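You operate a simulated robot arm through the tools that you are given. There is no shell and no other tool. Be economical: measure what you need, move in short steps, check, and stop when the job is done.

Carry out the task below with a simulated robot arm. There is one attempt and no reset: what you move stays moved.

Task
Stand both shiny tap bodies on the foam pad and sleeve them.
Fine: a sleeve right down over each, and no scratch. Set down upright: shiny tap body, white foam sleeve.
Where things are to end (x, y in the base frame): shiny tap body within 0.04 m of [0.82, 0.49]; shiny tap body within 0.04 m of [0.82, 0.36].

The check looks at the end state, three seconds after you hand in, the way a careful person would. Anything else that was tipped, shoved, dropped, spilled or broken makes it a failure.

Robot
A 6-joint arm with a two-finger parallel gripper, fixed in place. Base frame: the origin is at the foot of the arm, x ahead of it, y to its left, z up. Readings come in m, degrees, newtons and seconds.
Its first joint turns from -166.0 to 166.0 degrees. Payload 3.91 kg.
The tool frame sits at the grasp point between the pads (the TCP): z along the fingers, y along the line on which they close. The tips reach 0.03 m beyond it. The gripper opens to 0.11 m. The fingers are 0.02 m wide and 0.01 m thick; the gripper's body (0.048 by 0.112 m) begins 0.055 m behind the TCP.
Orientation is that of the tool frame in the base frame, as [roll, pitch, yaw] about the fixed x, y, z axes, in that order (R = Rz(yaw) Ry(pitch) Rx(roll)). With the fingers straight down and closing along the base's y, the tool's x points along the base's -x, its y along +y and its z along -z.

Tools
- The arm moves only by the tool drive_tool. Its argument "moves" is a list of rows, each an object of numbers (a shift or turn left out is 0, a gripper value left out holds the last): "jaw": the gripper command, from -1 (shut) to 1 (fully open), values between in proportion; "tx", "ty", "tz": the shift along the base's x, y, z in m; "ax", "ay", "az": the turn, a rotation vector about the base's x, y, z in degrees. In form: [{"jaw": .., "tx": .., "ty": .., "tz": .., "ax": .., "ay": .., "az": ..}, ...]. A call has 1 to 10 rows; each row shifts and turns the commanded pose from where the row before left it. A row lasts 0.2 s, in which the tool goes at most 0.05 m and 8.6 degrees; a call with a longer step from one row to the next is refused whole, and so is a gripper value outside its range. A pose out of reach is approached as far as the arm can. The call stops where the force on the tool passes 40 N (or 10 N more than at its start, if that is more) or the arm is blocked; 0.2 s more then pass. The fingers move at their own pace (about 0.153 m/s each) and stop on an object; they squeeze with about 41 N. The grip force told is the motor's: it shows also when the fingers shut on nothing. Time passes only in rows, and 0.2 s behind the last, so rows that do not move let the fingers close. The reply holds the time, the measured pose of the TCP, the force on the tool along the base axes, the opening and the grip force, in the units named above and with some noise, with the torque about the TCP (base axes, N m) and any sound that the robot's microphone picked up.
- Cameras (640 x 400 px; columns grow to the right, rows downward): "scene" is fixed at [0.3983, 0.5013, 1.6163]; the picture's right is [-0.95, 0.31, 0.00], its down [0.31, 0.93, -0.19] and it looks along [-0.06, -0.18, -0.98] (base axes); focal length 310 px, centre (320, 200). "wrist" rides on the gripper at [0.072, 0.017, -0.103] in the tool frame; the picture's right is [-0.23, 0.97, 0.00], its down [-0.76, -0.18, -0.62] and it looks along [-0.61, -0.14, 0.78] (tool axes); focal length 222 px, centre (320, 200). There is no depth. A picture from a camera that has moved, and an enlarged one, comes with that camera's place and axes in the base frame and with its lens.
- snapshot(camera): a new picture of that camera. The clock stands still meanwhile.
- inspect(camera, box): a new picture of the part [left, top, right, bottom] of that camera's present view, enlarged. The clock stands still meanwhile.
- close_job(): hands the job in; it is judged then, once.

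Go step by step. Nothing tells you positions but the pictures and the camera data: compare them with the known pose of the tool, close in by small moves and look again before you grip or let go. The budget is 120 turns and 68 pictures, counting those below and the enlarged ones. Unless the task says otherwise, let go and move clear before handing in, and close with one line.

The tools are called as name(argument=value, ...) on one line, values as JSON. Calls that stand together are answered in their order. drive_tool: Moves the arm, as the interface text tells. Its arguments: {"type":"object","properties":{"moves":{"type":"array"}},"required":["moves"]} The other tools are called the same way: snapshot (camera) takes a picture; inspect (camera, box) takes an enlarged picture of a part of a camera's view; close_job () hands the job in.

At the start:

```text
t: 0.0
ee_pos: [0.2688, 0.3426, 1.2459]
tcp_rot: [179.9, -0.1, -179.9]
contact_force: [0.3, -0.5, -0.2]
ft_torque: [-0.02, -0.02, 0.02]
width: 0.1099
grip_force: 0.0
```

scene: 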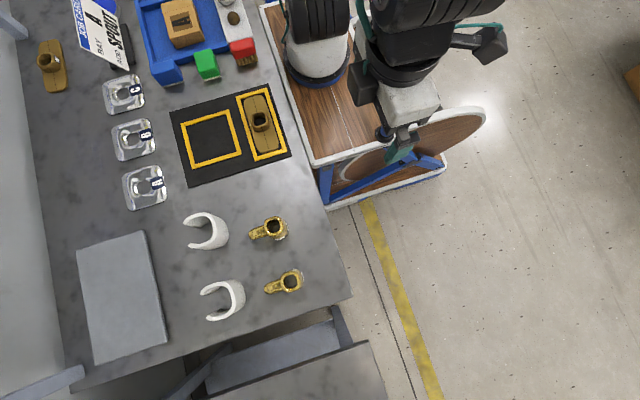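
wrist: 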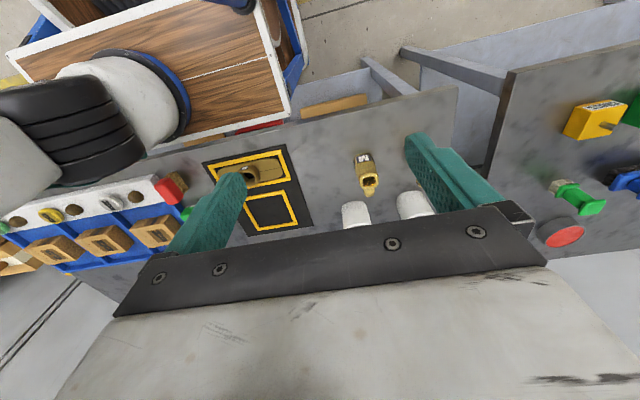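

I see a grey pad at left, two white C-shaped sleeves and two brass tap bodies near the bench's edge. I'll look closer at them first.

inspect(camera="scene", box=[170, 195, 330, 335])

inspect(camera="wrist", box=[200, 130, 460, 260])

inspect(camera="scene", box=[20, 0, 300, 220])

```text
2.86 times, centred on (250, 265) of scene
camera zoom: at [0.3983, 0.5013, 1.6163], right [-0.95, 0.31, 0.0], down [0.31, 0.93, -0.19], along [-0.06, -0.18, -0.98], focal length 886 px, centre (520, 14)
```

zoom: 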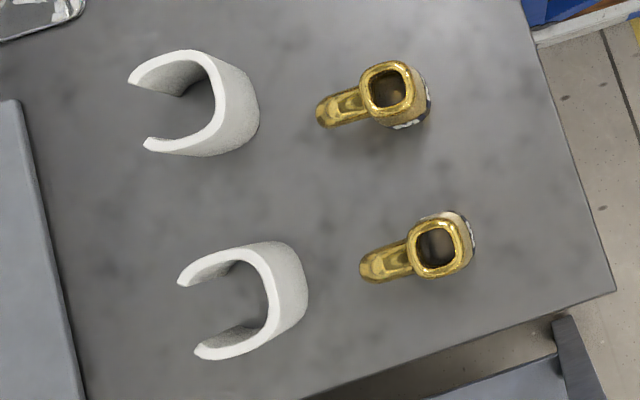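

```text
2.46 times, centred on (330, 195) of wrist
camera zoom: at [0.1949, 0.3594, 1.3499], right [0.23, 0.97, 0.0], down [0.76, -0.18, 0.62], along [0.61, -0.14, -0.78], focal length 547 px, centre (295, 212)
```

zoom: 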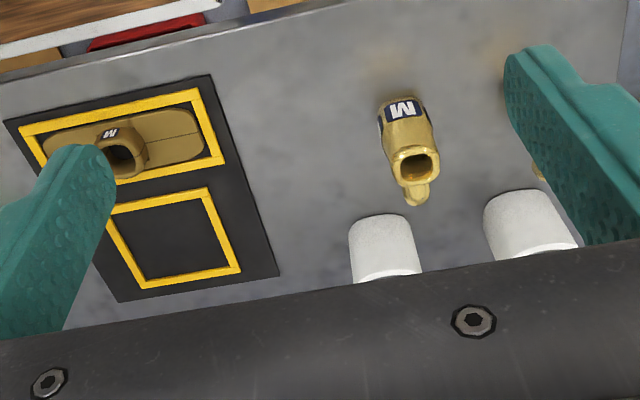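

```text
1.82 times, centred on (160, 110) of scene
camera zoom: at [0.3983, 0.5013, 1.6163], right [-0.95, 0.31, 0.0], down [0.31, 0.93, -0.19], along [-0.06, -0.18, -0.98], focal length 564 px, centre (611, 364)
```

zoom: 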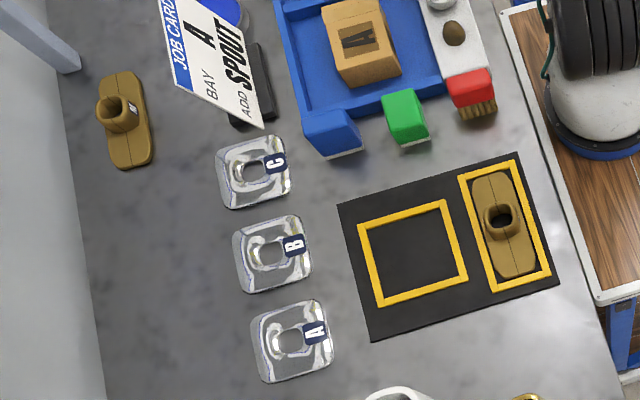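

The tap with the "M" triangulates to about (0.47, 0.40), top near z 0.95. I'll move the gripper high over that region to look down more closely.

drive_tool(moves=[{"jaw": 1, "tx": 0.045, "ty": 0.012}, {"tx": 0.045, "ty": 0.012}, {"tx": 0.045, "ty": 0.012}, {"tx": 0.035, "ty": 0.012, "tz": -0.02}, {"tx": 0.03, "ty": 0.01, "tz": -0.03}, {"tz": -0.04}, {}])

snapshot(camera="wrist")

snapshot(camera="scene")

```text
t: 1.6
ee_pos: [0.4673, 0.3997, 1.1567]
tcp_rot: [180.0, 0.1, -179.9]
contact_force: [-0.5, 0.0, 0.3]
ft_torque: [-0.01, 0.02, 0.01]
width: 0.1102
grip_force: 0.0
```

```text
62 pictures are left
camera wrist: at [0.395, 0.4177, 1.2603], right [0.23, 0.97, 0.0], down [0.76, -0.18, 0.62], along [0.61, -0.14, -0.78], focal length 222 px, centre (320, 200)
```

wrist: 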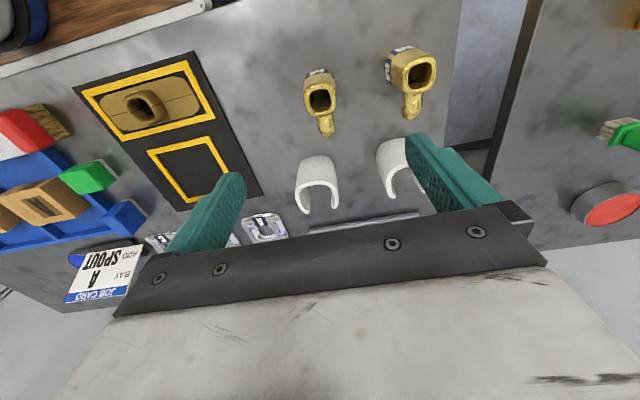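

```text
61 pictures are left
```

scene: 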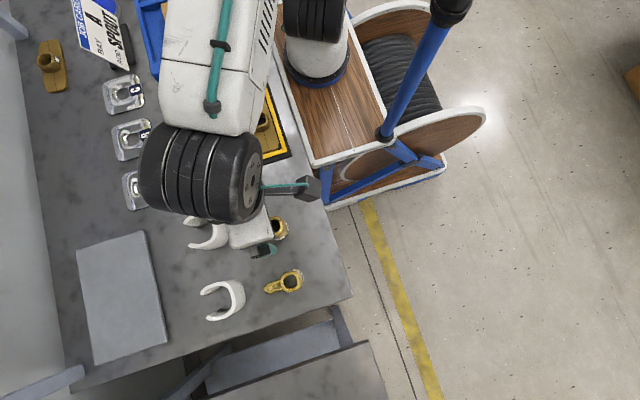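

Tap 1 is about (0.471, 0.402), top z≈0.95; bench about 0.88. I'll descend partway and look again.

drive_tool(moves=[{"tx": 0.003, "ty": 0.002, "tz": -0.04}, {"tz": -0.04}, {"tz": -0.04}, {}])

snapshot(camera="wrist")

inspect(camera="wrist", box=[260, 30, 480, 210])

```text
t: 2.6
ee_pos: [0.471, 0.4017, 1.0358]
tcp_rot: [179.9, 0.0, -180.0]
contact_force: [-0.3, 0.6, -0.1]
ft_torque: [-0.01, 0.0, -0.05]
width: 0.1099
grip_force: 0.1
```

```text
60 pictures are left
camera wrist: at [0.3972, 0.4183, 1.1397], right [0.23, 0.97, 0.0], down [0.76, -0.18, 0.62], along [0.61, -0.14, -0.78], focal length 222 px, centre (320, 200)
```

wrist: 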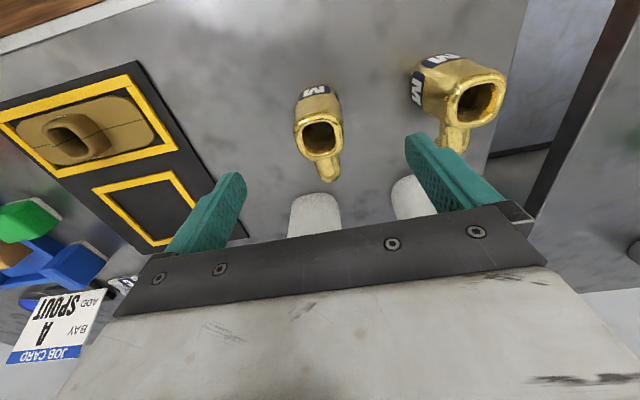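

```text
2.22 times, centred on (370, 120) of wrist
camera zoom: at [0.3972, 0.4183, 1.1397], right [0.23, 0.97, 0.0], down [0.76, -0.18, 0.62], along [0.61, -0.14, -0.78], focal length 494 px, centre (209, 378)
```

zoom: 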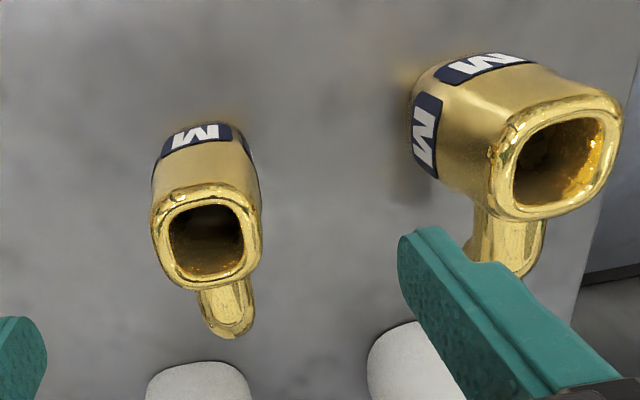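

Tap 1 (0.474, 0.400) sits below the open fingers; tap 2 about (0.470, 0.524), same height. I'll lower around tap 1 in two steps.

drive_tool(moves=[{"tx": 0.003, "ty": -0.002, "tz": -0.03}, {"tz": -0.03}, {"tz": -0.02}, {}])

snapshot(camera="wrist")

```text
t: 3.6
ee_pos: [0.4741, 0.3999, 0.9568]
tcp_rot: [180.0, 0.0, -179.9]
contact_force: [-0.2, -0.6, -0.8]
ft_torque: [0.03, 0.01, -0.02]
width: 0.1098
grip_force: 0.2
```

```text
58 pictures are left
camera wrist: at [0.4011, 0.4172, 1.0599], right [0.23, 0.97, 0.0], down [0.76, -0.18, 0.62], along [0.61, -0.14, -0.78], focal length 222 px, centre (320, 200)
```

wrist: 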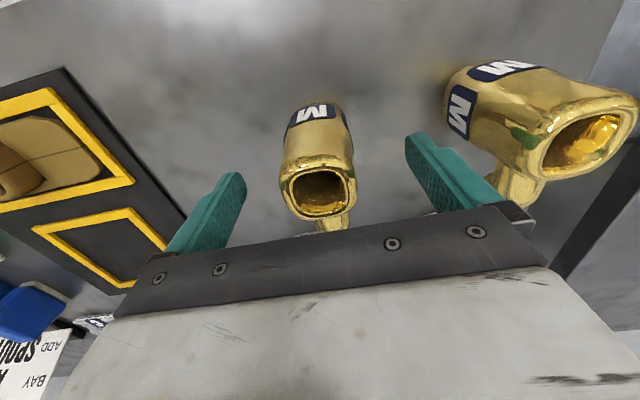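

The tap's mouth sits exactly at the TCP (z≈0.956). I'll lower 30 mm and close softly.

drive_tool(moves=[{"tz": -0.015}, {"tz": -0.015}, {"jaw": 0.4}, {"jaw": 0.0}, {"jaw": -0.3}, {"jaw": -0.4}, {"jaw": -0.5}, {}])

snapshot(camera="wrist")

```text
t: 5.4
ee_pos: [0.4738, 0.398, 0.9277]
tcp_rot: [179.9, -0.1, -179.8]
contact_force: [1.0, 2.1, 0.1]
ft_torque: [0.0, -0.09, 0.05]
width: 0.0457
grip_force: 41.1
```

```text
57 pictures are left
camera wrist: at [0.4002, 0.4161, 1.0311], right [0.23, 0.97, 0.0], down [0.76, -0.18, 0.62], along [0.61, -0.14, -0.78], focal length 222 px, centre (320, 200)
```

wrist: 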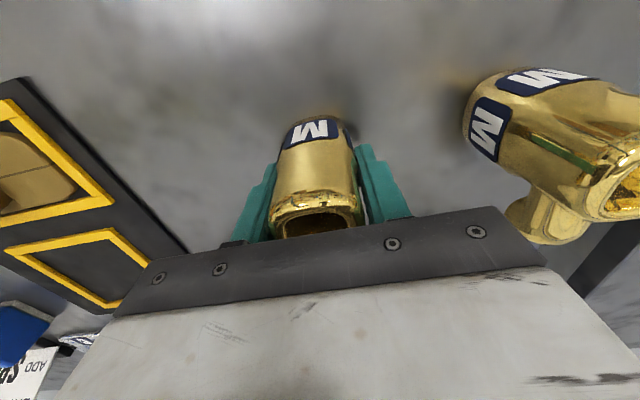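

The tap is held (opening 45.7 mm). Lift straight up and check that it comes along upright.

drive_tool(moves=[{"tz": 0.01}, {"tz": 0.02}, {"tz": 0.04}, {"tz": 0.04}, {"tz": 0.03}, {}])

snapshot(camera="wrist")

snapshot(camera="scene")

```text
t: 6.8
ee_pos: [0.4737, 0.3986, 1.0673]
tcp_rot: [-180.0, 0.0, -179.8]
contact_force: [-0.4, -0.1, -5.5]
ft_torque: [-0.03, 0.04, 0.03]
width: 0.046
grip_force: 40.8
```

```text
56 pictures are left
camera wrist: at [0.4014, 0.4167, 1.1707], right [0.23, 0.97, 0.0], down [0.76, -0.18, 0.62], along [0.61, -0.14, -0.78], focal length 222 px, centre (320, 200)
```

wrist: 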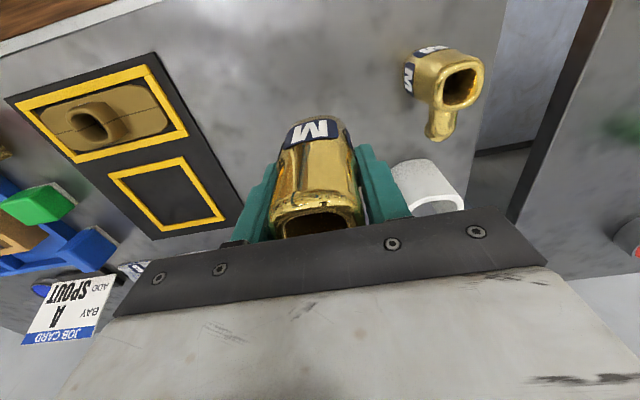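

```text
55 pictures are left
```

scene: 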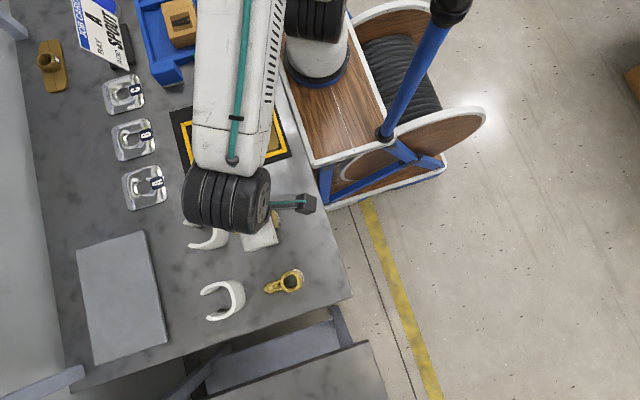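

Held upright. Now carry to above the pad at (0.83, 0.36).

drive_tool(moves=[{"tx": 0.02, "tz": 0.01}, {"tx": 0.04, "ty": -0.005}, {"tx": 0.04, "ty": -0.005}, {"tx": 0.04, "ty": -0.005}, {"tx": 0.04, "ty": -0.005}, {"tx": 0.04, "ty": -0.005}, {"tx": 0.04, "ty": -0.005}, {"tx": 0.04, "ty": -0.005}, {"tx": 0.04, "ty": -0.003}, {"tx": 0.016}])

snapshot(camera="wrist")

snapshot(camera="scene")

```text
t: 9.0
ee_pos: [0.8292, 0.3618, 1.0773]
tcp_rot: [-179.9, 0.0, -179.8]
contact_force: [-1.5, 0.6, -6.4]
ft_torque: [0.03, 0.05, 0.02]
width: 0.0458
grip_force: 41.4
```

```text
54 pictures are left
camera wrist: at [0.7566, 0.3795, 1.1803], right [0.23, 0.97, 0.0], down [0.76, -0.18, 0.62], along [0.61, -0.14, -0.78], focal length 222 px, centre (320, 200)
```

wrist: 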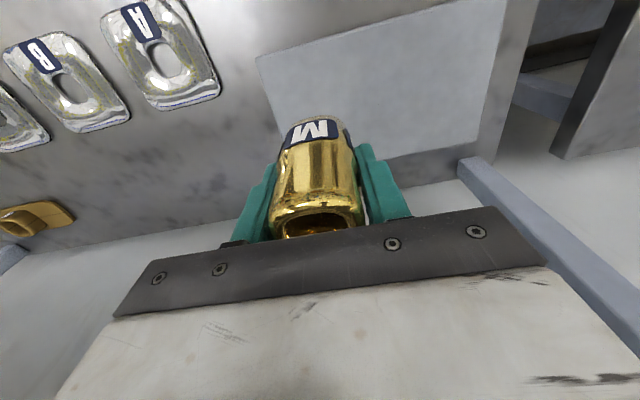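

```text
53 pictures are left
```

scene: 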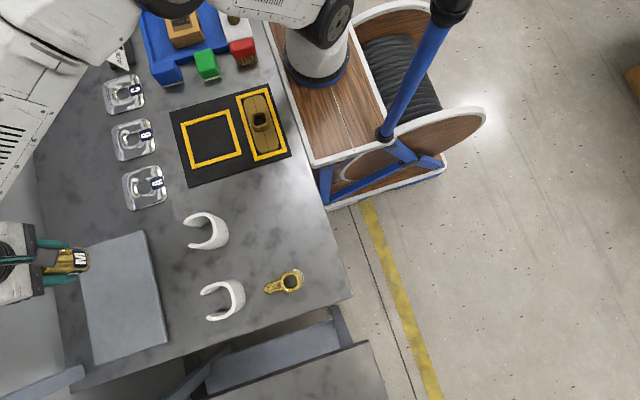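

Pad corners confirm it spans x 0.77–0.93, y 0.30–0.57. Lower gently toward the pad.

drive_tool(moves=[{"tz": -0.03}, {"tz": -0.03}, {"tz": -0.03}, {"tz": -0.02}, {}])

snapshot(camera="scene")

inspect(camera="wrist", box=[220, 20, 480, 250])

```text
t: 10.2
ee_pos: [0.8315, 0.3622, 0.9667]
tcp_rot: [179.9, 0.0, -179.9]
contact_force: [0.4, 0.1, -6.4]
ft_torque: [-0.03, 0.0, 0.0]
width: 0.0458
grip_force: 41.4
```

```text
52 pictures are left
```

scene: 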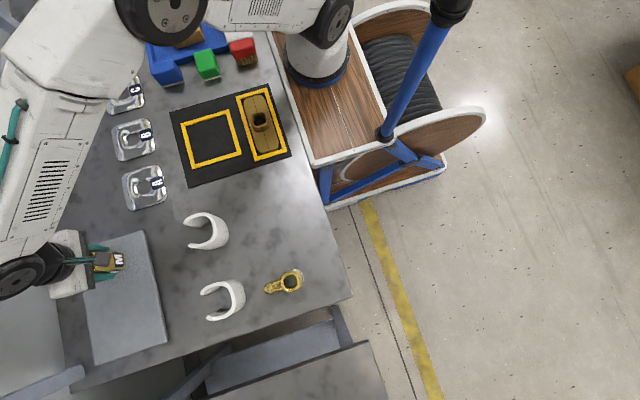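

```text
1.74 times, centred on (350, 135) of wrist
camera zoom: at [0.7581, 0.3798, 1.0701], right [0.23, 0.97, 0.0], down [0.76, -0.18, 0.62], along [0.61, -0.14, -0.78], focal length 386 px, centre (268, 313)
```

zoom: 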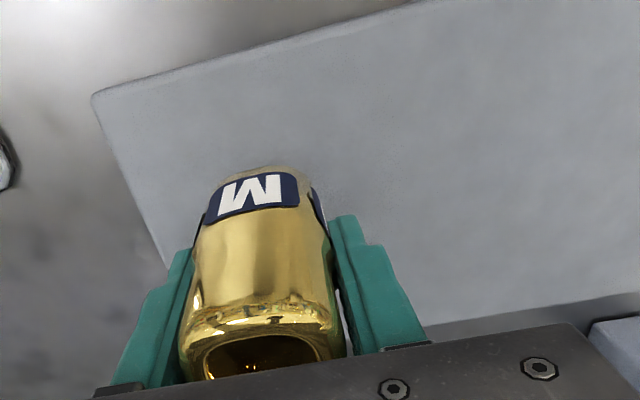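

Still clear of the pad. Now small downward steps, feeling for contact.

drive_tool(moves=[{"tz": -0.004}, {"tz": -0.004}, {"tz": -0.004}, {"tz": -0.003}, {}])

```text
t: 11.4
ee_pos: [0.8302, 0.3615, 0.9503]
tcp_rot: [180.0, 0.0, -179.9]
contact_force: [0.0, 1.1, -5.9]
ft_torque: [0.01, 0.01, 0.01]
width: 0.0458
grip_force: 40.8
```

No contact yet at 0.950; continue in finer steps.

drive_tool(moves=[{"tz": -0.002}, {"tz": -0.002}, {}])

inspect(camera="wrist", box=[250, 60, 410, 180])

```text
t: 12.2
ee_pos: [0.8306, 0.3623, 0.948]
tcp_rot: [180.0, 0.0, -179.8]
contact_force: [0.2, -0.2, -6.9]
ft_torque: [0.0, 0.04, 0.02]
width: 0.046
grip_force: 40.5
```

```text
3.33 times, centred on (330, 120) of wrist
camera zoom: at [0.7574, 0.3793, 1.0501], right [0.23, 0.97, 0.0], down [0.76, -0.18, 0.62], along [0.61, -0.14, -0.78], focal length 740 px, centre (287, 467)
```

zoom: 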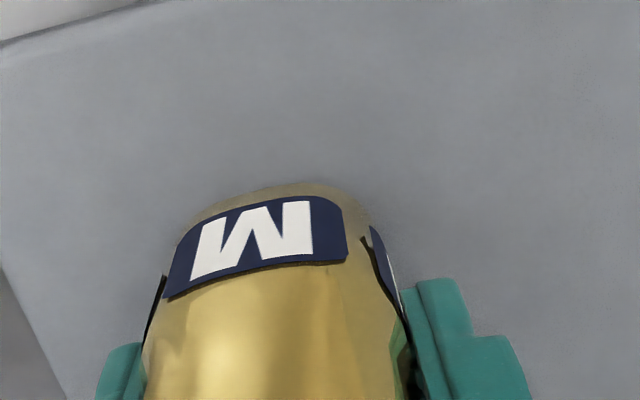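

drive_tool(moves=[{"tz": -0.002}, {"tz": -0.002}, {"tz": -0.001}, {}])

```text
t: 13.2
ee_pos: [0.8298, 0.3626, 0.9418]
tcp_rot: [179.9, 0.0, -179.9]
contact_force: [-0.7, -0.1, -6.0]
ft_torque: [0.02, 0.02, 0.01]
width: 0.0459
grip_force: 40.9
```

Still carried weight only (6 N); keep feeling downward.

drive_tool(moves=[{"tz": -0.0015}, {"tz": -0.0015}, {}])

```text
t: 14.0
ee_pos: [0.8303, 0.3628, 0.9418]
tcp_rot: [179.8, 0.2, -179.9]
contact_force: [-1.1, 1.6, 21.3]
ft_torque: [-0.42, 0.64, -0.06]
width: 0.0459
grip_force: 40.6
```

Contact at TCP z≈0.942 (force now +21 N). Ease up 1.5 mm to relax the press, then check.

drive_tool(moves=[{"tz": 0.0015}, {}])

```text
t: 14.6
ee_pos: [0.8305, 0.3617, 0.9414]
tcp_rot: [179.8, 0.2, -179.9]
contact_force: [6.4, 7.8, 23.6]
ft_torque: [-0.16, 0.25, -0.05]
width: 0.0455
grip_force: 40.3
```

drive_tool(moves=[{"tz": 0.0015}, {}])

```text
t: 15.2
ee_pos: [0.8296, 0.3607, 0.9409]
tcp_rot: [-180.0, 0.0, -179.9]
contact_force: [2.5, 5.2, 9.5]
ft_torque: [0.2, -0.41, 0.1]
width: 0.0457
grip_force: 40.9
```

The press is nearly gone. Open slowly a little at a time and look.

drive_tool(moves=[{"tz": 0.0005}, {"jaw": -0.1}, {"jaw": 0.1}, {"jaw": 0.4}, {"jaw": 0.7}, {"jaw": 1}, {}])

snapshot(camera="wrist")

```text
t: 16.8
ee_pos: [0.8302, 0.3619, 0.9421]
tcp_rot: [179.9, 0.1, -179.9]
contact_force: [-0.7, 0.4, -0.2]
ft_torque: [0.0, -0.02, -0.01]
width: 0.1101
grip_force: 0.1
```

```text
49 pictures are left
camera wrist: at [0.7565, 0.3792, 1.0463], right [0.23, 0.97, 0.0], down [0.76, -0.18, 0.62], along [0.61, -0.14, -0.78], focal length 222 px, centre (320, 200)
```

wrist: 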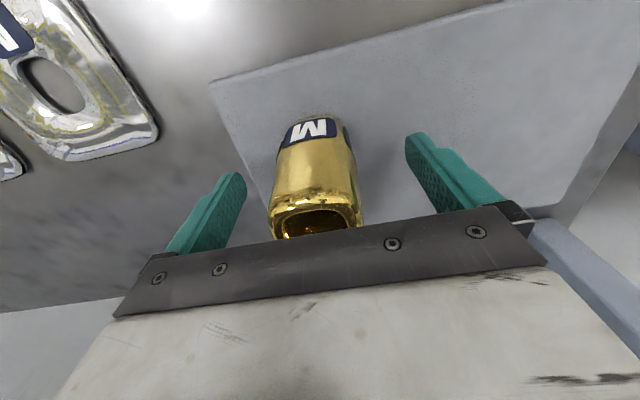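

Tap 1 stands on the pad. Rise and go over tap 2 at about (0.471, 0.524).

drive_tool(moves=[{"tz": 0.02}, {"tz": 0.04}, {"tz": 0.04}, {"tz": 0.02}, {}])

drive_tool(moves=[{"tx": -0.04, "ty": 0.018}, {"tx": -0.04, "ty": 0.018}, {"tx": -0.04, "ty": 0.018}, {"tx": -0.04, "ty": 0.018}, {"tx": -0.04, "ty": 0.018}, {"tx": -0.04, "ty": 0.018}, {"tx": -0.04, "ty": 0.018}, {"tx": -0.04, "ty": 0.018}, {"tx": -0.038, "ty": 0.018}, {}])

snapshot(camera="wrist")

snapshot(camera="scene")

```text
t: 18.0
ee_pos: [0.8292, 0.3613, 1.063]
tcp_rot: [-180.0, -0.1, -179.8]
contact_force: [0.4, 1.0, 0.0]
ft_torque: [0.0, 0.0, -0.01]
width: 0.1101
grip_force: 0.0
```

```text
t: 20.2
ee_pos: [0.4742, 0.523, 1.0613]
tcp_rot: [179.9, 0.0, 180.0]
contact_force: [0.7, -0.1, 0.5]
ft_torque: [-0.02, 0.03, -0.03]
width: 0.1099
grip_force: 0.0
```

```text
48 pictures are left
camera wrist: at [0.4008, 0.5408, 1.1653], right [0.23, 0.97, 0.0], down [0.76, -0.18, 0.62], along [0.61, -0.14, -0.78], focal length 222 px, centre (320, 200)
```

wrist: 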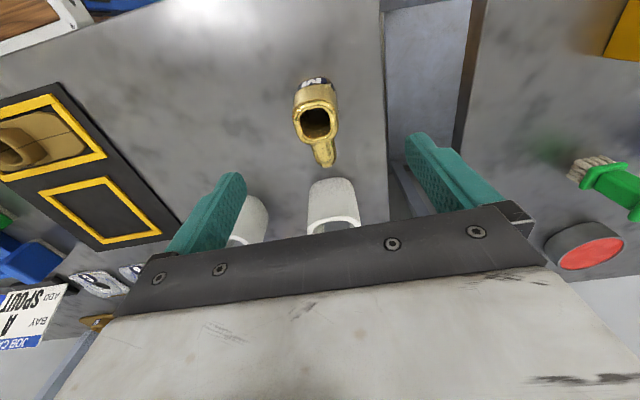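

```text
47 pictures are left
```

scene: 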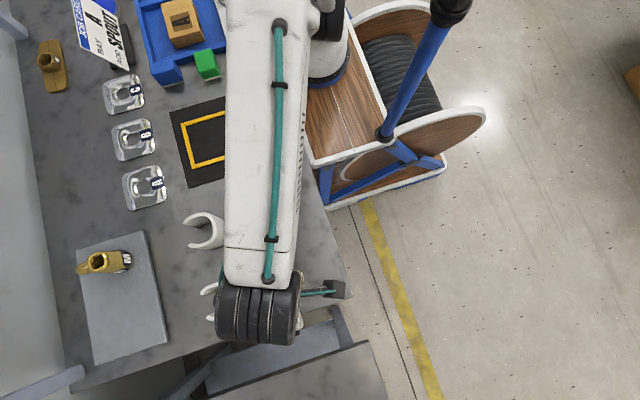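

Tap 2's mouth is at (0.473, 0.522). Lower to just at the mouth height and look.

drive_tool(moves=[{"tz": -0.04, "ty": -0.001}, {"tz": -0.04}, {"tz": -0.024}, {}])

snapshot(camera="wrist")

```text
t: 21.2
ee_pos: [0.4733, 0.5237, 0.9577]
tcp_rot: [180.0, 0.0, -179.9]
contact_force: [0.9, -0.5, -0.5]
ft_torque: [0.01, 0.01, 0.0]
width: 0.1099
grip_force: 0.0
```

```text
46 pictures are left
camera wrist: at [0.3998, 0.5404, 1.0608], right [0.23, 0.97, 0.0], down [0.76, -0.18, 0.62], along [0.61, -0.14, -0.78], focal length 222 px, centre (320, 200)
```

wrist: 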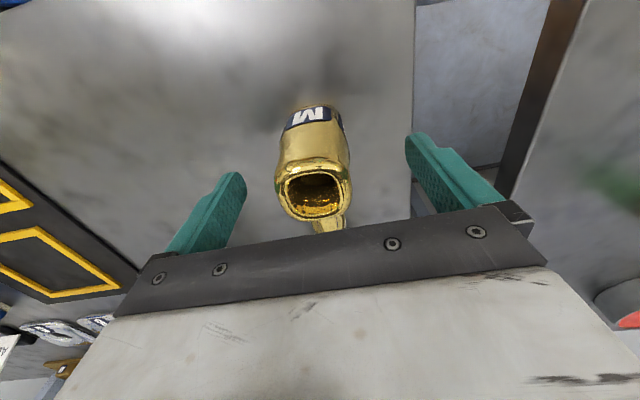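

Centred except about 3 mm in y; correct, lower 30 mm, and close.

drive_tool(moves=[{"ty": -0.0035}, {"tz": -0.015}, {"tz": -0.0155}, {"jaw": 0.4}, {"jaw": 0.0}, {"jaw": -0.3}, {"jaw": -0.4}, {"jaw": -0.5}, {}])

snapshot(camera="wrist")

```text
t: 23.2
ee_pos: [0.4734, 0.5177, 0.9272]
tcp_rot: [179.9, 0.0, -180.0]
contact_force: [0.6, 1.4, 1.1]
ft_torque: [-0.07, -0.05, 0.03]
width: 0.0457
grip_force: 41.1
```

```text
45 pictures are left
camera wrist: at [0.3998, 0.5367, 1.0307], right [0.23, 0.97, 0.0], down [0.76, -0.18, 0.62], along [0.61, -0.14, -0.78], focal length 222 px, centre (320, 200)
```

wrist: 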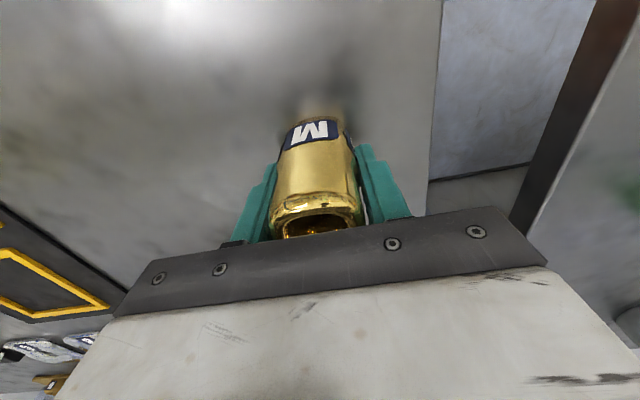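

Gripped (45.7 mm). Lift, then carry to (0.826, 0.495).

drive_tool(moves=[{"tz": 0.01}, {"tz": 0.02}, {"tz": 0.04}, {"tz": 0.04}, {"tz": 0.03}, {}])

drive_tool(moves=[{"tx": 0.02, "tz": 0.01}, {"tx": 0.04, "ty": -0.003}, {"tx": 0.04, "ty": -0.003}, {"tx": 0.04, "ty": -0.003}, {"tx": 0.04, "ty": -0.003}, {"tx": 0.04, "ty": -0.003}, {"tx": 0.04, "ty": -0.003}, {"tx": 0.04, "ty": -0.003}, {"tx": 0.04, "ty": -0.003}, {"tx": 0.013}])

snapshot(camera="wrist")

snapshot(camera="scene")

```text
t: 24.6
ee_pos: [0.4725, 0.5198, 1.0688]
tcp_rot: [-179.9, 0.0, -179.9]
contact_force: [0.2, 0.7, -5.2]
ft_torque: [0.04, 0.02, 0.05]
width: 0.0458
grip_force: 40.9
```

```text
t: 26.8
ee_pos: [0.8248, 0.4952, 1.0774]
tcp_rot: [179.9, 0.1, -179.9]
contact_force: [-1.2, -0.5, -5.6]
ft_torque: [-0.04, -0.01, -0.03]
width: 0.0461
grip_force: 40.8
```

```text
44 pictures are left
camera wrist: at [0.7532, 0.5124, 1.1805], right [0.23, 0.97, 0.0], down [0.76, -0.18, 0.62], along [0.61, -0.14, -0.78], focal length 222 px, centre (320, 200)
```

wrist: 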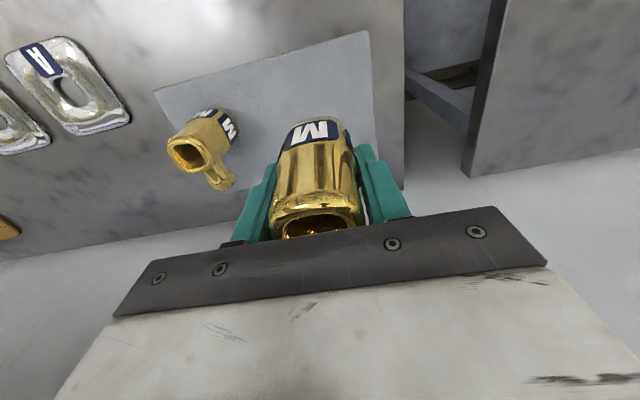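

```text
43 pictures are left
```

scene: 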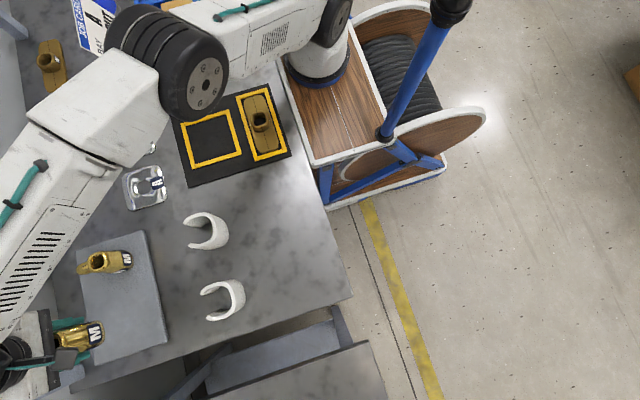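

Tap 1 stands well. Lower tap 2 toward the pad (contact expected near TCP z 0.941).

drive_tool(moves=[{"tz": -0.03}, {"tz": -0.03}, {"tz": -0.03}, {"tz": -0.025}, {"tz": -0.01}, {"tz": -0.005}, {}])

drive_tool(moves=[{"tz": -0.002}, {"tz": -0.002}, {}])

```text
t: 28.4
ee_pos: [0.8255, 0.4942, 0.948]
tcp_rot: [180.0, 0.0, -179.9]
contact_force: [0.2, 0.6, -6.4]
ft_torque: [-0.02, 0.04, 0.02]
width: 0.0458
grip_force: 40.6
```

```text
t: 29.2
ee_pos: [0.8259, 0.4945, 0.9436]
tcp_rot: [179.9, 0.1, -179.9]
contact_force: [0.8, 0.6, -5.3]
ft_torque: [0.01, 0.05, 0.02]
width: 0.0458
grip_force: 40.9
```

drive_tool(moves=[{"tz": -0.001}, {"tz": -0.001}, {}])

```text
t: 30.0
ee_pos: [0.826, 0.4954, 0.9436]
tcp_rot: [-180.0, 0.1, -179.8]
contact_force: [1.2, -0.5, -5.8]
ft_torque: [0.02, 0.0, 0.0]
width: 0.0459
grip_force: 40.8
```

drive_tool(moves=[{"tz": -0.001}, {}])

```text
t: 30.6
ee_pos: [0.8253, 0.4964, 0.9415]
tcp_rot: [-180.0, 0.0, -179.9]
contact_force: [-0.3, -0.5, -6.7]
ft_torque: [-0.05, 0.05, 0.02]
width: 0.0459
grip_force: 40.8
```

drive_tool(moves=[{"tz": -0.001}, {}])

```text
t: 31.2
ee_pos: [0.8244, 0.4958, 0.9412]
tcp_rot: [179.9, 0.1, -179.8]
contact_force: [-0.7, -0.8, 1.7]
ft_torque: [-0.28, 0.11, 0.0]
width: 0.046
grip_force: 41.1
```

Light contact (about 8 N taken by the pad). Release.

drive_tool(moves=[{"jaw": -0.1}, {"jaw": 0.1}, {"jaw": 0.4}, {"jaw": 0.7}, {"jaw": 1}, {}, {"tz": 0.02}, {"tz": 0.04}, {"tz": 0.04}, {"tz": 0.03}])

snapshot(camera="wrist")

```text
t: 33.4
ee_pos: [0.8249, 0.4951, 1.07]
tcp_rot: [180.0, 0.0, -179.9]
contact_force: [0.4, 0.1, 0.0]
ft_torque: [0.0, 0.01, 0.01]
width: 0.1099
grip_force: 0.1
```

```text
42 pictures are left
camera wrist: at [0.7526, 0.5128, 1.1737], right [0.23, 0.97, 0.0], down [0.76, -0.18, 0.62], along [0.61, -0.14, -0.78], focal length 222 px, centre (320, 200)
```

wrist: 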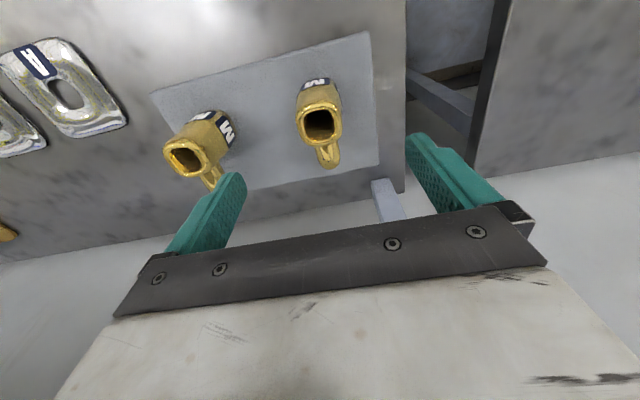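

Both taps stand on the pad. Next, go over the sleeve 2 at roughly (0.61, 0.517).

drive_tool(moves=[{"tz": 0.03, "tx": -0.02}, {"tx": -0.04}, {"tx": -0.04, "ty": 0.01}, {"tx": -0.04, "ty": 0.01}, {"tx": -0.04}, {"tx": -0.04}, {}])

snapshot(camera="wrist")

snapshot(camera="scene")

```text
t: 35.0
ee_pos: [0.6057, 0.5133, 1.0988]
tcp_rot: [179.9, 0.0, 179.9]
contact_force: [-0.1, -0.6, -0.4]
ft_torque: [0.01, 0.0, 0.02]
width: 0.1099
grip_force: 0.1
```

```text
41 pictures are left
camera wrist: at [0.5327, 0.531, 1.202], right [0.23, 0.97, 0.0], down [0.76, -0.18, 0.62], along [0.61, -0.14, -0.78], focal length 222 px, centre (320, 200)
```

wrist: 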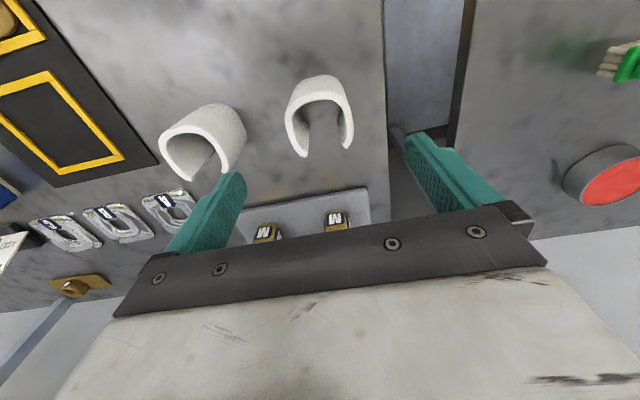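

```text
40 pictures are left
```

scene: 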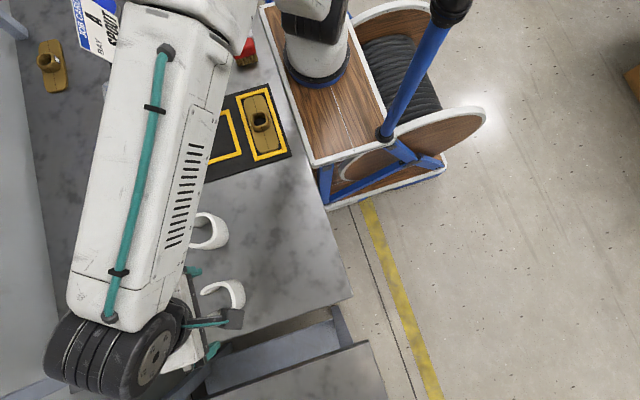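

inspect(camera="wrist", box=[150, 50, 390, 200])

```text
2.67 times, centred on (270, 125) of wrist
camera zoom: at [0.5327, 0.531, 1.202], right [0.23, 0.97, 0.0], down [0.76, -0.18, 0.62], along [0.61, -0.14, -0.78], focal length 592 px, centre (453, 400)
```

zoom: 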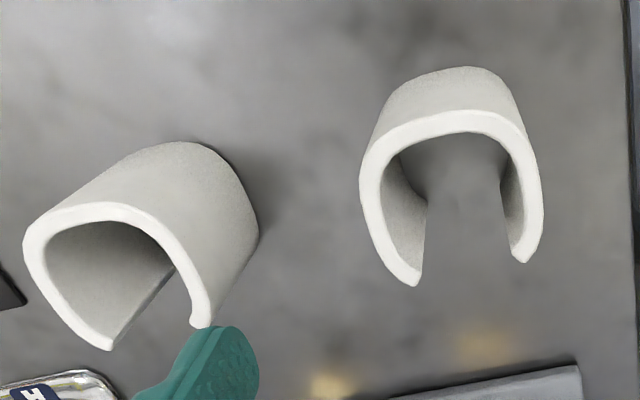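

The sleeves stand open toward +x; sleeve 2's centre is near (0.62, 0.515) but its rim height is uncertain. I'll drop a bit for a better view.

drive_tool(moves=[{"tx": 0.008, "tz": -0.03}, {"tz": -0.025}, {}])

inspect(camera="wrist", box=[200, 60, 440, 210])

```text
t: 35.8
ee_pos: [0.6127, 0.5151, 1.044]
tcp_rot: [179.9, 0.0, -180.0]
contact_force: [-0.3, 0.2, -0.2]
ft_torque: [0.01, -0.07, 0.01]
width: 0.1099
grip_force: 0.1
```

```text
2.67 times, centred on (320, 135) of wrist
camera zoom: at [0.5397, 0.5327, 1.1477], right [0.23, 0.97, 0.0], down [0.76, -0.18, 0.62], along [0.61, -0.14, -0.78], focal length 592 px, centre (320, 373)
```

zoom: 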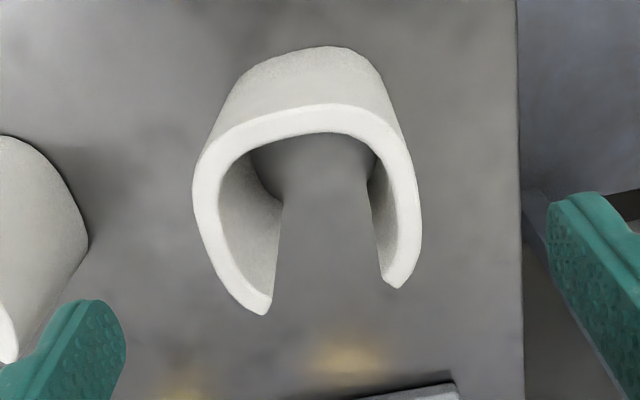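

Two views agree: sleeve 2's rim z≈0.967, outer width ≈68 mm, inner ≈54 mm, centre ≈ (0.618, 0.511), opening straight along +x. I'll lower around it.

drive_tool(moves=[{"tx": 0.004, "ty": -0.004, "tz": -0.03}, {"tz": -0.03}, {"tz": -0.017}, {}])

snapshot(camera="wrist")

```text
t: 36.8
ee_pos: [0.618, 0.5112, 0.9688]
tcp_rot: [179.8, 0.1, -179.9]
contact_force: [0.0, 0.2, -0.5]
ft_torque: [0.0, 0.0, 0.02]
width: 0.1097
grip_force: 0.1
```

```text
37 pictures are left
camera wrist: at [0.5444, 0.5284, 1.0713], right [0.23, 0.97, 0.0], down [0.76, -0.18, 0.62], along [0.61, -0.14, -0.78], focal length 222 px, centre (320, 200)
```

wrist: 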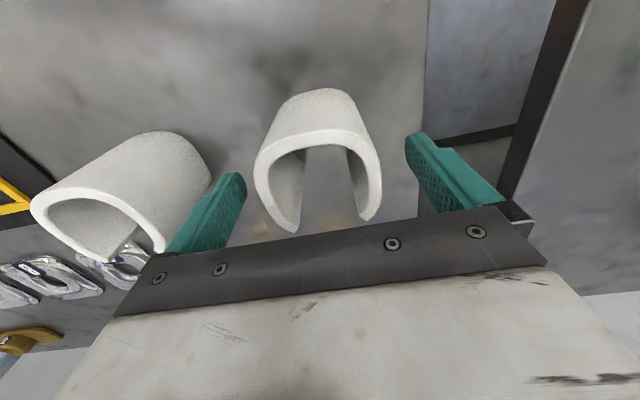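

The sleeve is centred at y≈0.512, spanning x 0.585–0.650. Lower 20 mm and close gently.

drive_tool(moves=[{"tz": -0.01, "ty": 0.0005}, {"tz": -0.01}, {"jaw": 0.6}, {"jaw": 0.4}, {"jaw": 0.25}, {"jaw": 0.15}, {"jaw": 0.05}, {}])

snapshot(camera="wrist")

```text
t: 38.6
ee_pos: [0.6186, 0.5123, 0.9483]
tcp_rot: [179.9, 0.0, -179.9]
contact_force: [0.3, 0.0, -0.4]
ft_torque: [0.01, -0.02, 0.01]
width: 0.0706
grip_force: 41.2
```

```text
36 pictures are left
camera wrist: at [0.5455, 0.53, 1.0521], right [0.23, 0.97, 0.0], down [0.76, -0.18, 0.62], along [0.61, -0.14, -0.78], focal length 222 px, centre (320, 200)
```

wrist: 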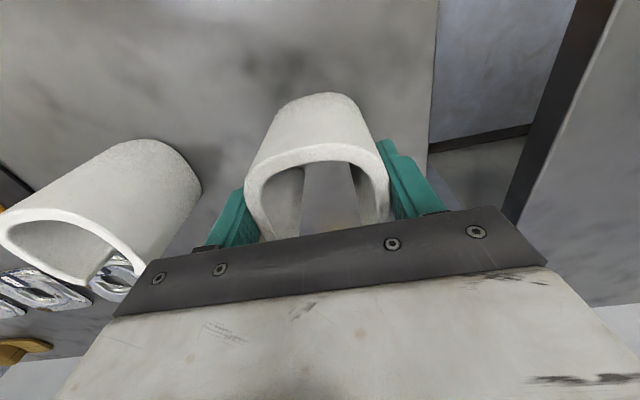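

Sleeve 2 is held (70.6 mm). Lift high and carry above tap 2.

drive_tool(moves=[{"tz": 0.01}, {"tz": 0.03}, {"tz": 0.04}, {"tz": 0.04}, {"tz": 0.04}, {"tz": 0.01}, {}])

drive_tool(moves=[{"tx": 0.034, "ty": -0.003}, {"tx": 0.04, "ty": -0.004}, {"tx": 0.04, "ty": -0.004}, {"tx": 0.04, "ty": -0.003}, {"tx": 0.035, "ty": -0.003}, {"tx": 0.015}, {}])

snapshot(camera="wrist")

snapshot(camera="scene")

```text
t: 40.2
ee_pos: [0.6154, 0.5109, 1.1173]
tcp_rot: [-180.0, 0.0, -179.9]
contact_force: [-0.1, 0.5, 0.5]
ft_torque: [0.03, 0.06, -0.01]
width: 0.0708
grip_force: 41.2
```

```text
t: 41.8
ee_pos: [0.8201, 0.4928, 1.117]
tcp_rot: [179.9, 0.0, -179.9]
contact_force: [0.7, -0.1, 0.0]
ft_torque: [-0.02, 0.01, 0.03]
width: 0.0704
grip_force: 41.5
```

```text
35 pictures are left
camera wrist: at [0.7477, 0.5112, 1.2206], right [0.23, 0.97, 0.0], down [0.76, -0.18, 0.62], along [0.61, -0.14, -0.78], focal length 222 px, centre (320, 200)
```

wrist: 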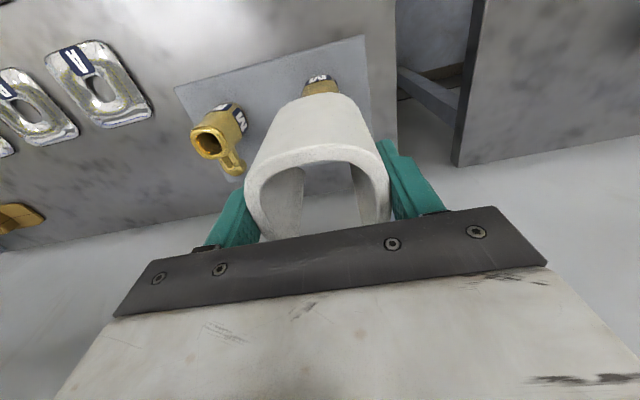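

```text
34 pictures are left
```

scene: 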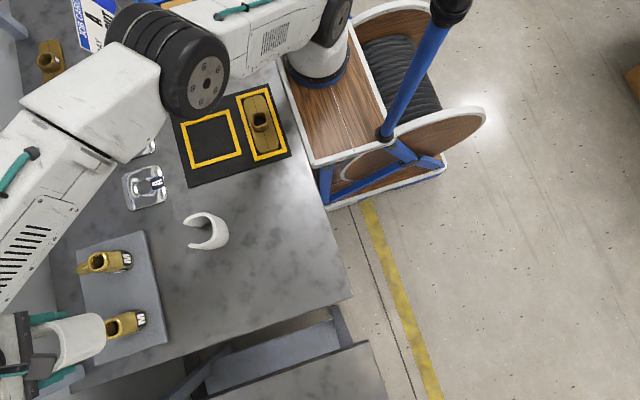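

By commanded offsets, the sleeve's cavity centre is over tap 2. Lower until just above the tap and look.

drive_tool(moves=[{"tz": -0.03}, {"tz": -0.025}, {}])

inspect(camera="wrist", box=[220, 60, 420, 260])

inspect(camera="scene", box=[0, 220, 180, 400])

```text
t: 42.6
ee_pos: [0.8189, 0.4936, 1.0634]
tcp_rot: [-180.0, 0.0, -179.9]
contact_force: [0.0, 0.4, 0.1]
ft_torque: [-0.04, 0.03, -0.03]
width: 0.0707
grip_force: 40.9
```

```text
2.00 times, centred on (320, 160) of wrist
camera zoom: at [0.7461, 0.5116, 1.1664], right [0.23, 0.97, 0.0], down [0.76, -0.18, 0.62], along [0.61, -0.14, -0.78], focal length 444 px, centre (320, 280)
```

zoom: 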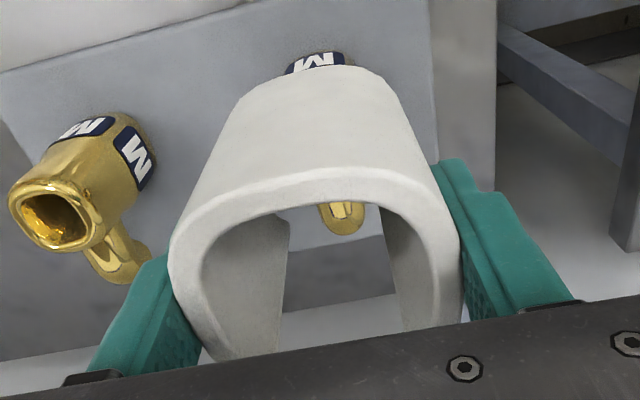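

```text
2.22 times, centred on (90, 310) of scene
camera zoom: at [0.3983, 0.5013, 1.6163], right [-0.95, 0.31, 0.0], down [0.31, 0.93, -0.19], along [-0.06, -0.18, -0.98], focal length 689 px, centre (831, -44)
```

zoom: 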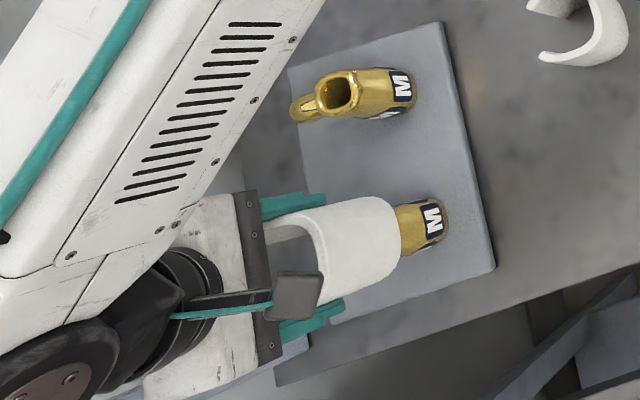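

drive_tool(moves=[{"tz": -0.003}, {}])

drive_tool(moves=[{"tz": -0.002}, {}])

drive_tool(moves=[{}])

```text
t: 43.2
ee_pos: [0.8196, 0.4949, 1.0606]
tcp_rot: [179.9, -0.1, -179.8]
contact_force: [1.2, -0.5, -0.2]
ft_torque: [-0.01, 0.0, 0.0]
width: 0.0707
grip_force: 40.3
```

```text
t: 43.8
ee_pos: [0.8203, 0.4948, 1.0569]
tcp_rot: [180.0, 0.0, -179.9]
contact_force: [0.5, -1.4, -0.2]
ft_torque: [0.0, -0.02, -0.03]
width: 0.0707
grip_force: 41.2
```

```text
t: 44.2
ee_pos: [0.8198, 0.4939, 1.0583]
tcp_rot: [179.9, 0.1, -179.8]
contact_force: [0.7, -0.8, -0.6]
ft_torque: [-0.04, 0.03, 0.0]
width: 0.0707
grip_force: 40.7
```

Averaging readings, the TCP is about 3 mm too far back and 1 mm low in y relative to the wanted spot. Correct that and lower in steps, watching force.

drive_tool(moves=[{"tx": 0.003, "ty": 0.001}, {"tz": -0.01}, {"tz": -0.01}, {}])

inspect(camera="wrist", box=[220, 60, 420, 260])

inspect(camera="scene", box=[50, 240, 170, 360])

```text
t: 45.2
ee_pos: [0.8233, 0.4938, 1.0368]
tcp_rot: [-179.9, 0.0, -179.9]
contact_force: [-0.9, 0.9, -0.6]
ft_torque: [0.03, 0.1, -0.04]
width: 0.0706
grip_force: 41.4
```

```text
2.00 times, centred on (320, 160) of wrist
camera zoom: at [0.751, 0.5123, 1.1401], right [0.23, 0.97, 0.0], down [0.76, -0.18, 0.62], along [0.61, -0.14, -0.78], focal length 444 px, centre (320, 280)
```

zoom: 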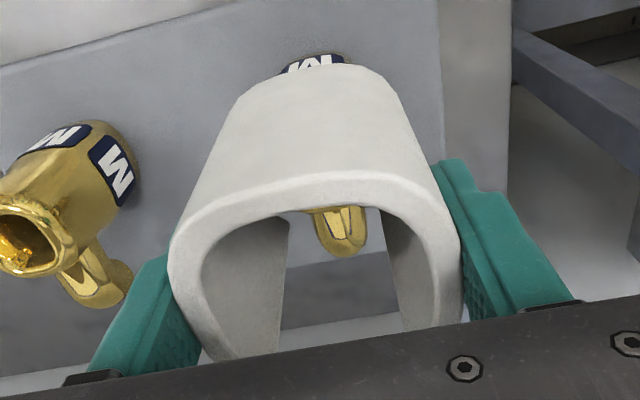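

```text
3.33 times, centred on (110, 300) of scene
camera zoom: at [0.3983, 0.5013, 1.6163], right [-0.95, 0.31, 0.0], down [0.31, 0.93, -0.19], along [-0.06, -0.18, -0.98], focal length 1034 px, centre (1020, -133)
```

zoom: 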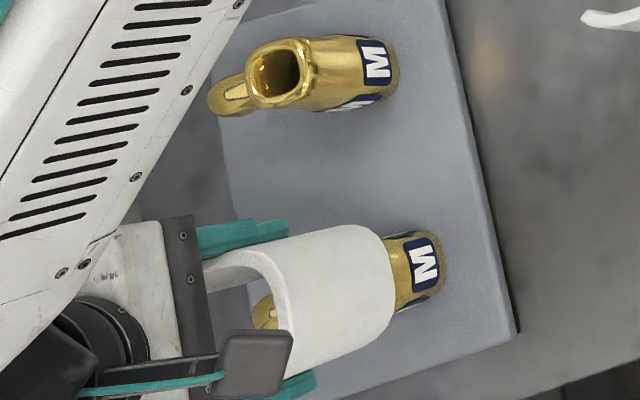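

No contact so far and the spout shows centred in the slot. Continue down in small steps.

drive_tool(moves=[{"tz": -0.005}, {"tz": -0.005}, {"tz": -0.005}, {}])

inspect(camera="wrist", box=[220, 60, 420, 260])

```text
t: 46.2
ee_pos: [0.8254, 0.4955, 1.0242]
tcp_rot: [-180.0, 0.0, -180.0]
contact_force: [-0.5, 0.4, -0.5]
ft_torque: [-0.01, 0.07, 0.0]
width: 0.0706
grip_force: 41.0
```

```text
2.00 times, centred on (320, 160) of wrist
camera zoom: at [0.7509, 0.5128, 1.1269], right [0.23, 0.97, 0.0], down [0.76, -0.18, 0.62], along [0.61, -0.14, -0.78], focal length 444 px, centre (320, 280)
```

zoom: 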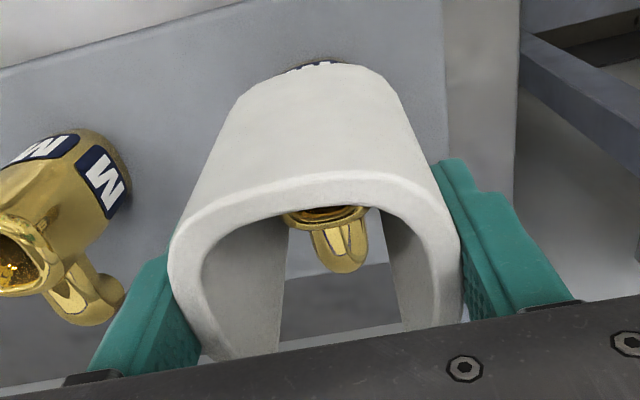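

drive_tool(moves=[{"tz": -0.005}, {"tz": -0.005}, {"tz": -0.005}, {"tz": -0.005}, {}])

inspect(camera="wrist", box=[220, 60, 420, 260])

```text
t: 47.4
ee_pos: [0.8248, 0.4956, 1.0031]
tcp_rot: [179.8, -0.1, -180.0]
contact_force: [-0.5, -0.4, 0.0]
ft_torque: [0.0, 0.06, -0.02]
width: 0.0706
grip_force: 40.7
```

```text
2.00 times, centred on (320, 160) of wrist
camera zoom: at [0.7511, 0.5131, 1.1064], right [0.23, 0.97, 0.0], down [0.76, -0.18, 0.62], along [0.61, -0.14, -0.78], focal length 444 px, centre (320, 280)
```

zoom: 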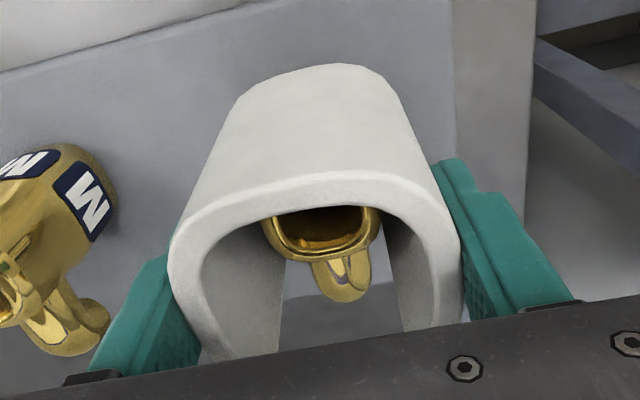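

Centred well inside. Continue down toward the pad (expected TCP z ≈0.962).

drive_tool(moves=[{"tz": -0.006}, {"tz": -0.006}, {"tz": -0.006}, {"tz": -0.006}, {"tz": -0.006}, {"tz": -0.005}, {}])

inspect(camera="wrist", box=[220, 60, 420, 260])

```text
t: 49.0
ee_pos: [0.8232, 0.4959, 0.9667]
tcp_rot: [179.9, 0.0, -179.9]
contact_force: [-0.6, -0.5, -0.9]
ft_torque: [0.03, -0.04, -0.01]
width: 0.0708
grip_force: 40.9
```

```text
2.00 times, centred on (320, 160) of wrist
camera zoom: at [0.7509, 0.5137, 1.0718], right [0.23, 0.97, 0.0], down [0.76, -0.18, 0.62], along [0.61, -0.14, -0.78], focal length 444 px, centre (320, 280)
```

zoom: 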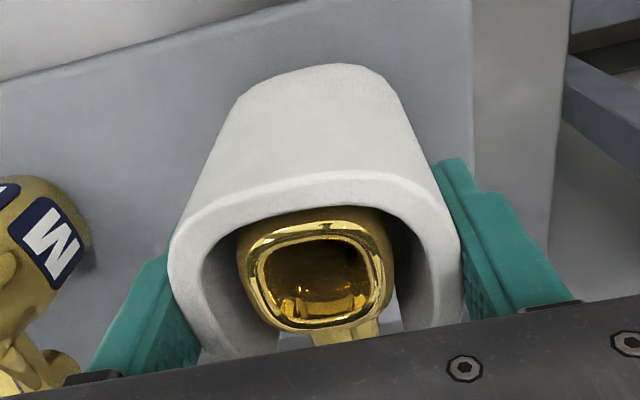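

drive_tool(moves=[{"tz": -0.002}, {"tz": -0.0015}, {}])

drive_tool(moves=[{"tz": -0.001}, {}])

```text
t: 49.8
ee_pos: [0.8242, 0.4972, 0.9653]
tcp_rot: [179.9, 0.0, -179.8]
contact_force: [-0.8, 0.2, 0.2]
ft_torque: [-0.02, 0.0, 0.0]
width: 0.0709
grip_force: 41.2
```

```text
t: 50.4
ee_pos: [0.825, 0.4966, 0.964]
tcp_rot: [179.9, 0.0, -179.9]
contact_force: [-2.0, -1.3, 0.9]
ft_torque: [-0.06, 0.08, -0.03]
width: 0.0707
grip_force: 41.0
```

drive_tool(moves=[{"tz": -0.001}, {}])

drive_tool(moves=[{"tz": -0.001}, {}])

```text
t: 51.0
ee_pos: [0.8243, 0.4972, 0.9631]
tcp_rot: [179.8, 0.1, -179.9]
contact_force: [-1.9, 0.1, 0.8]
ft_torque: [0.02, -0.04, -0.05]
width: 0.0708
grip_force: 41.1
```

```text
t: 51.6
ee_pos: [0.8254, 0.4961, 0.9624]
tcp_rot: [179.8, 0.0, -179.9]
contact_force: [-3.0, -1.5, 3.5]
ft_torque: [-0.1, 0.0, -0.04]
width: 0.0707
grip_force: 41.3
```

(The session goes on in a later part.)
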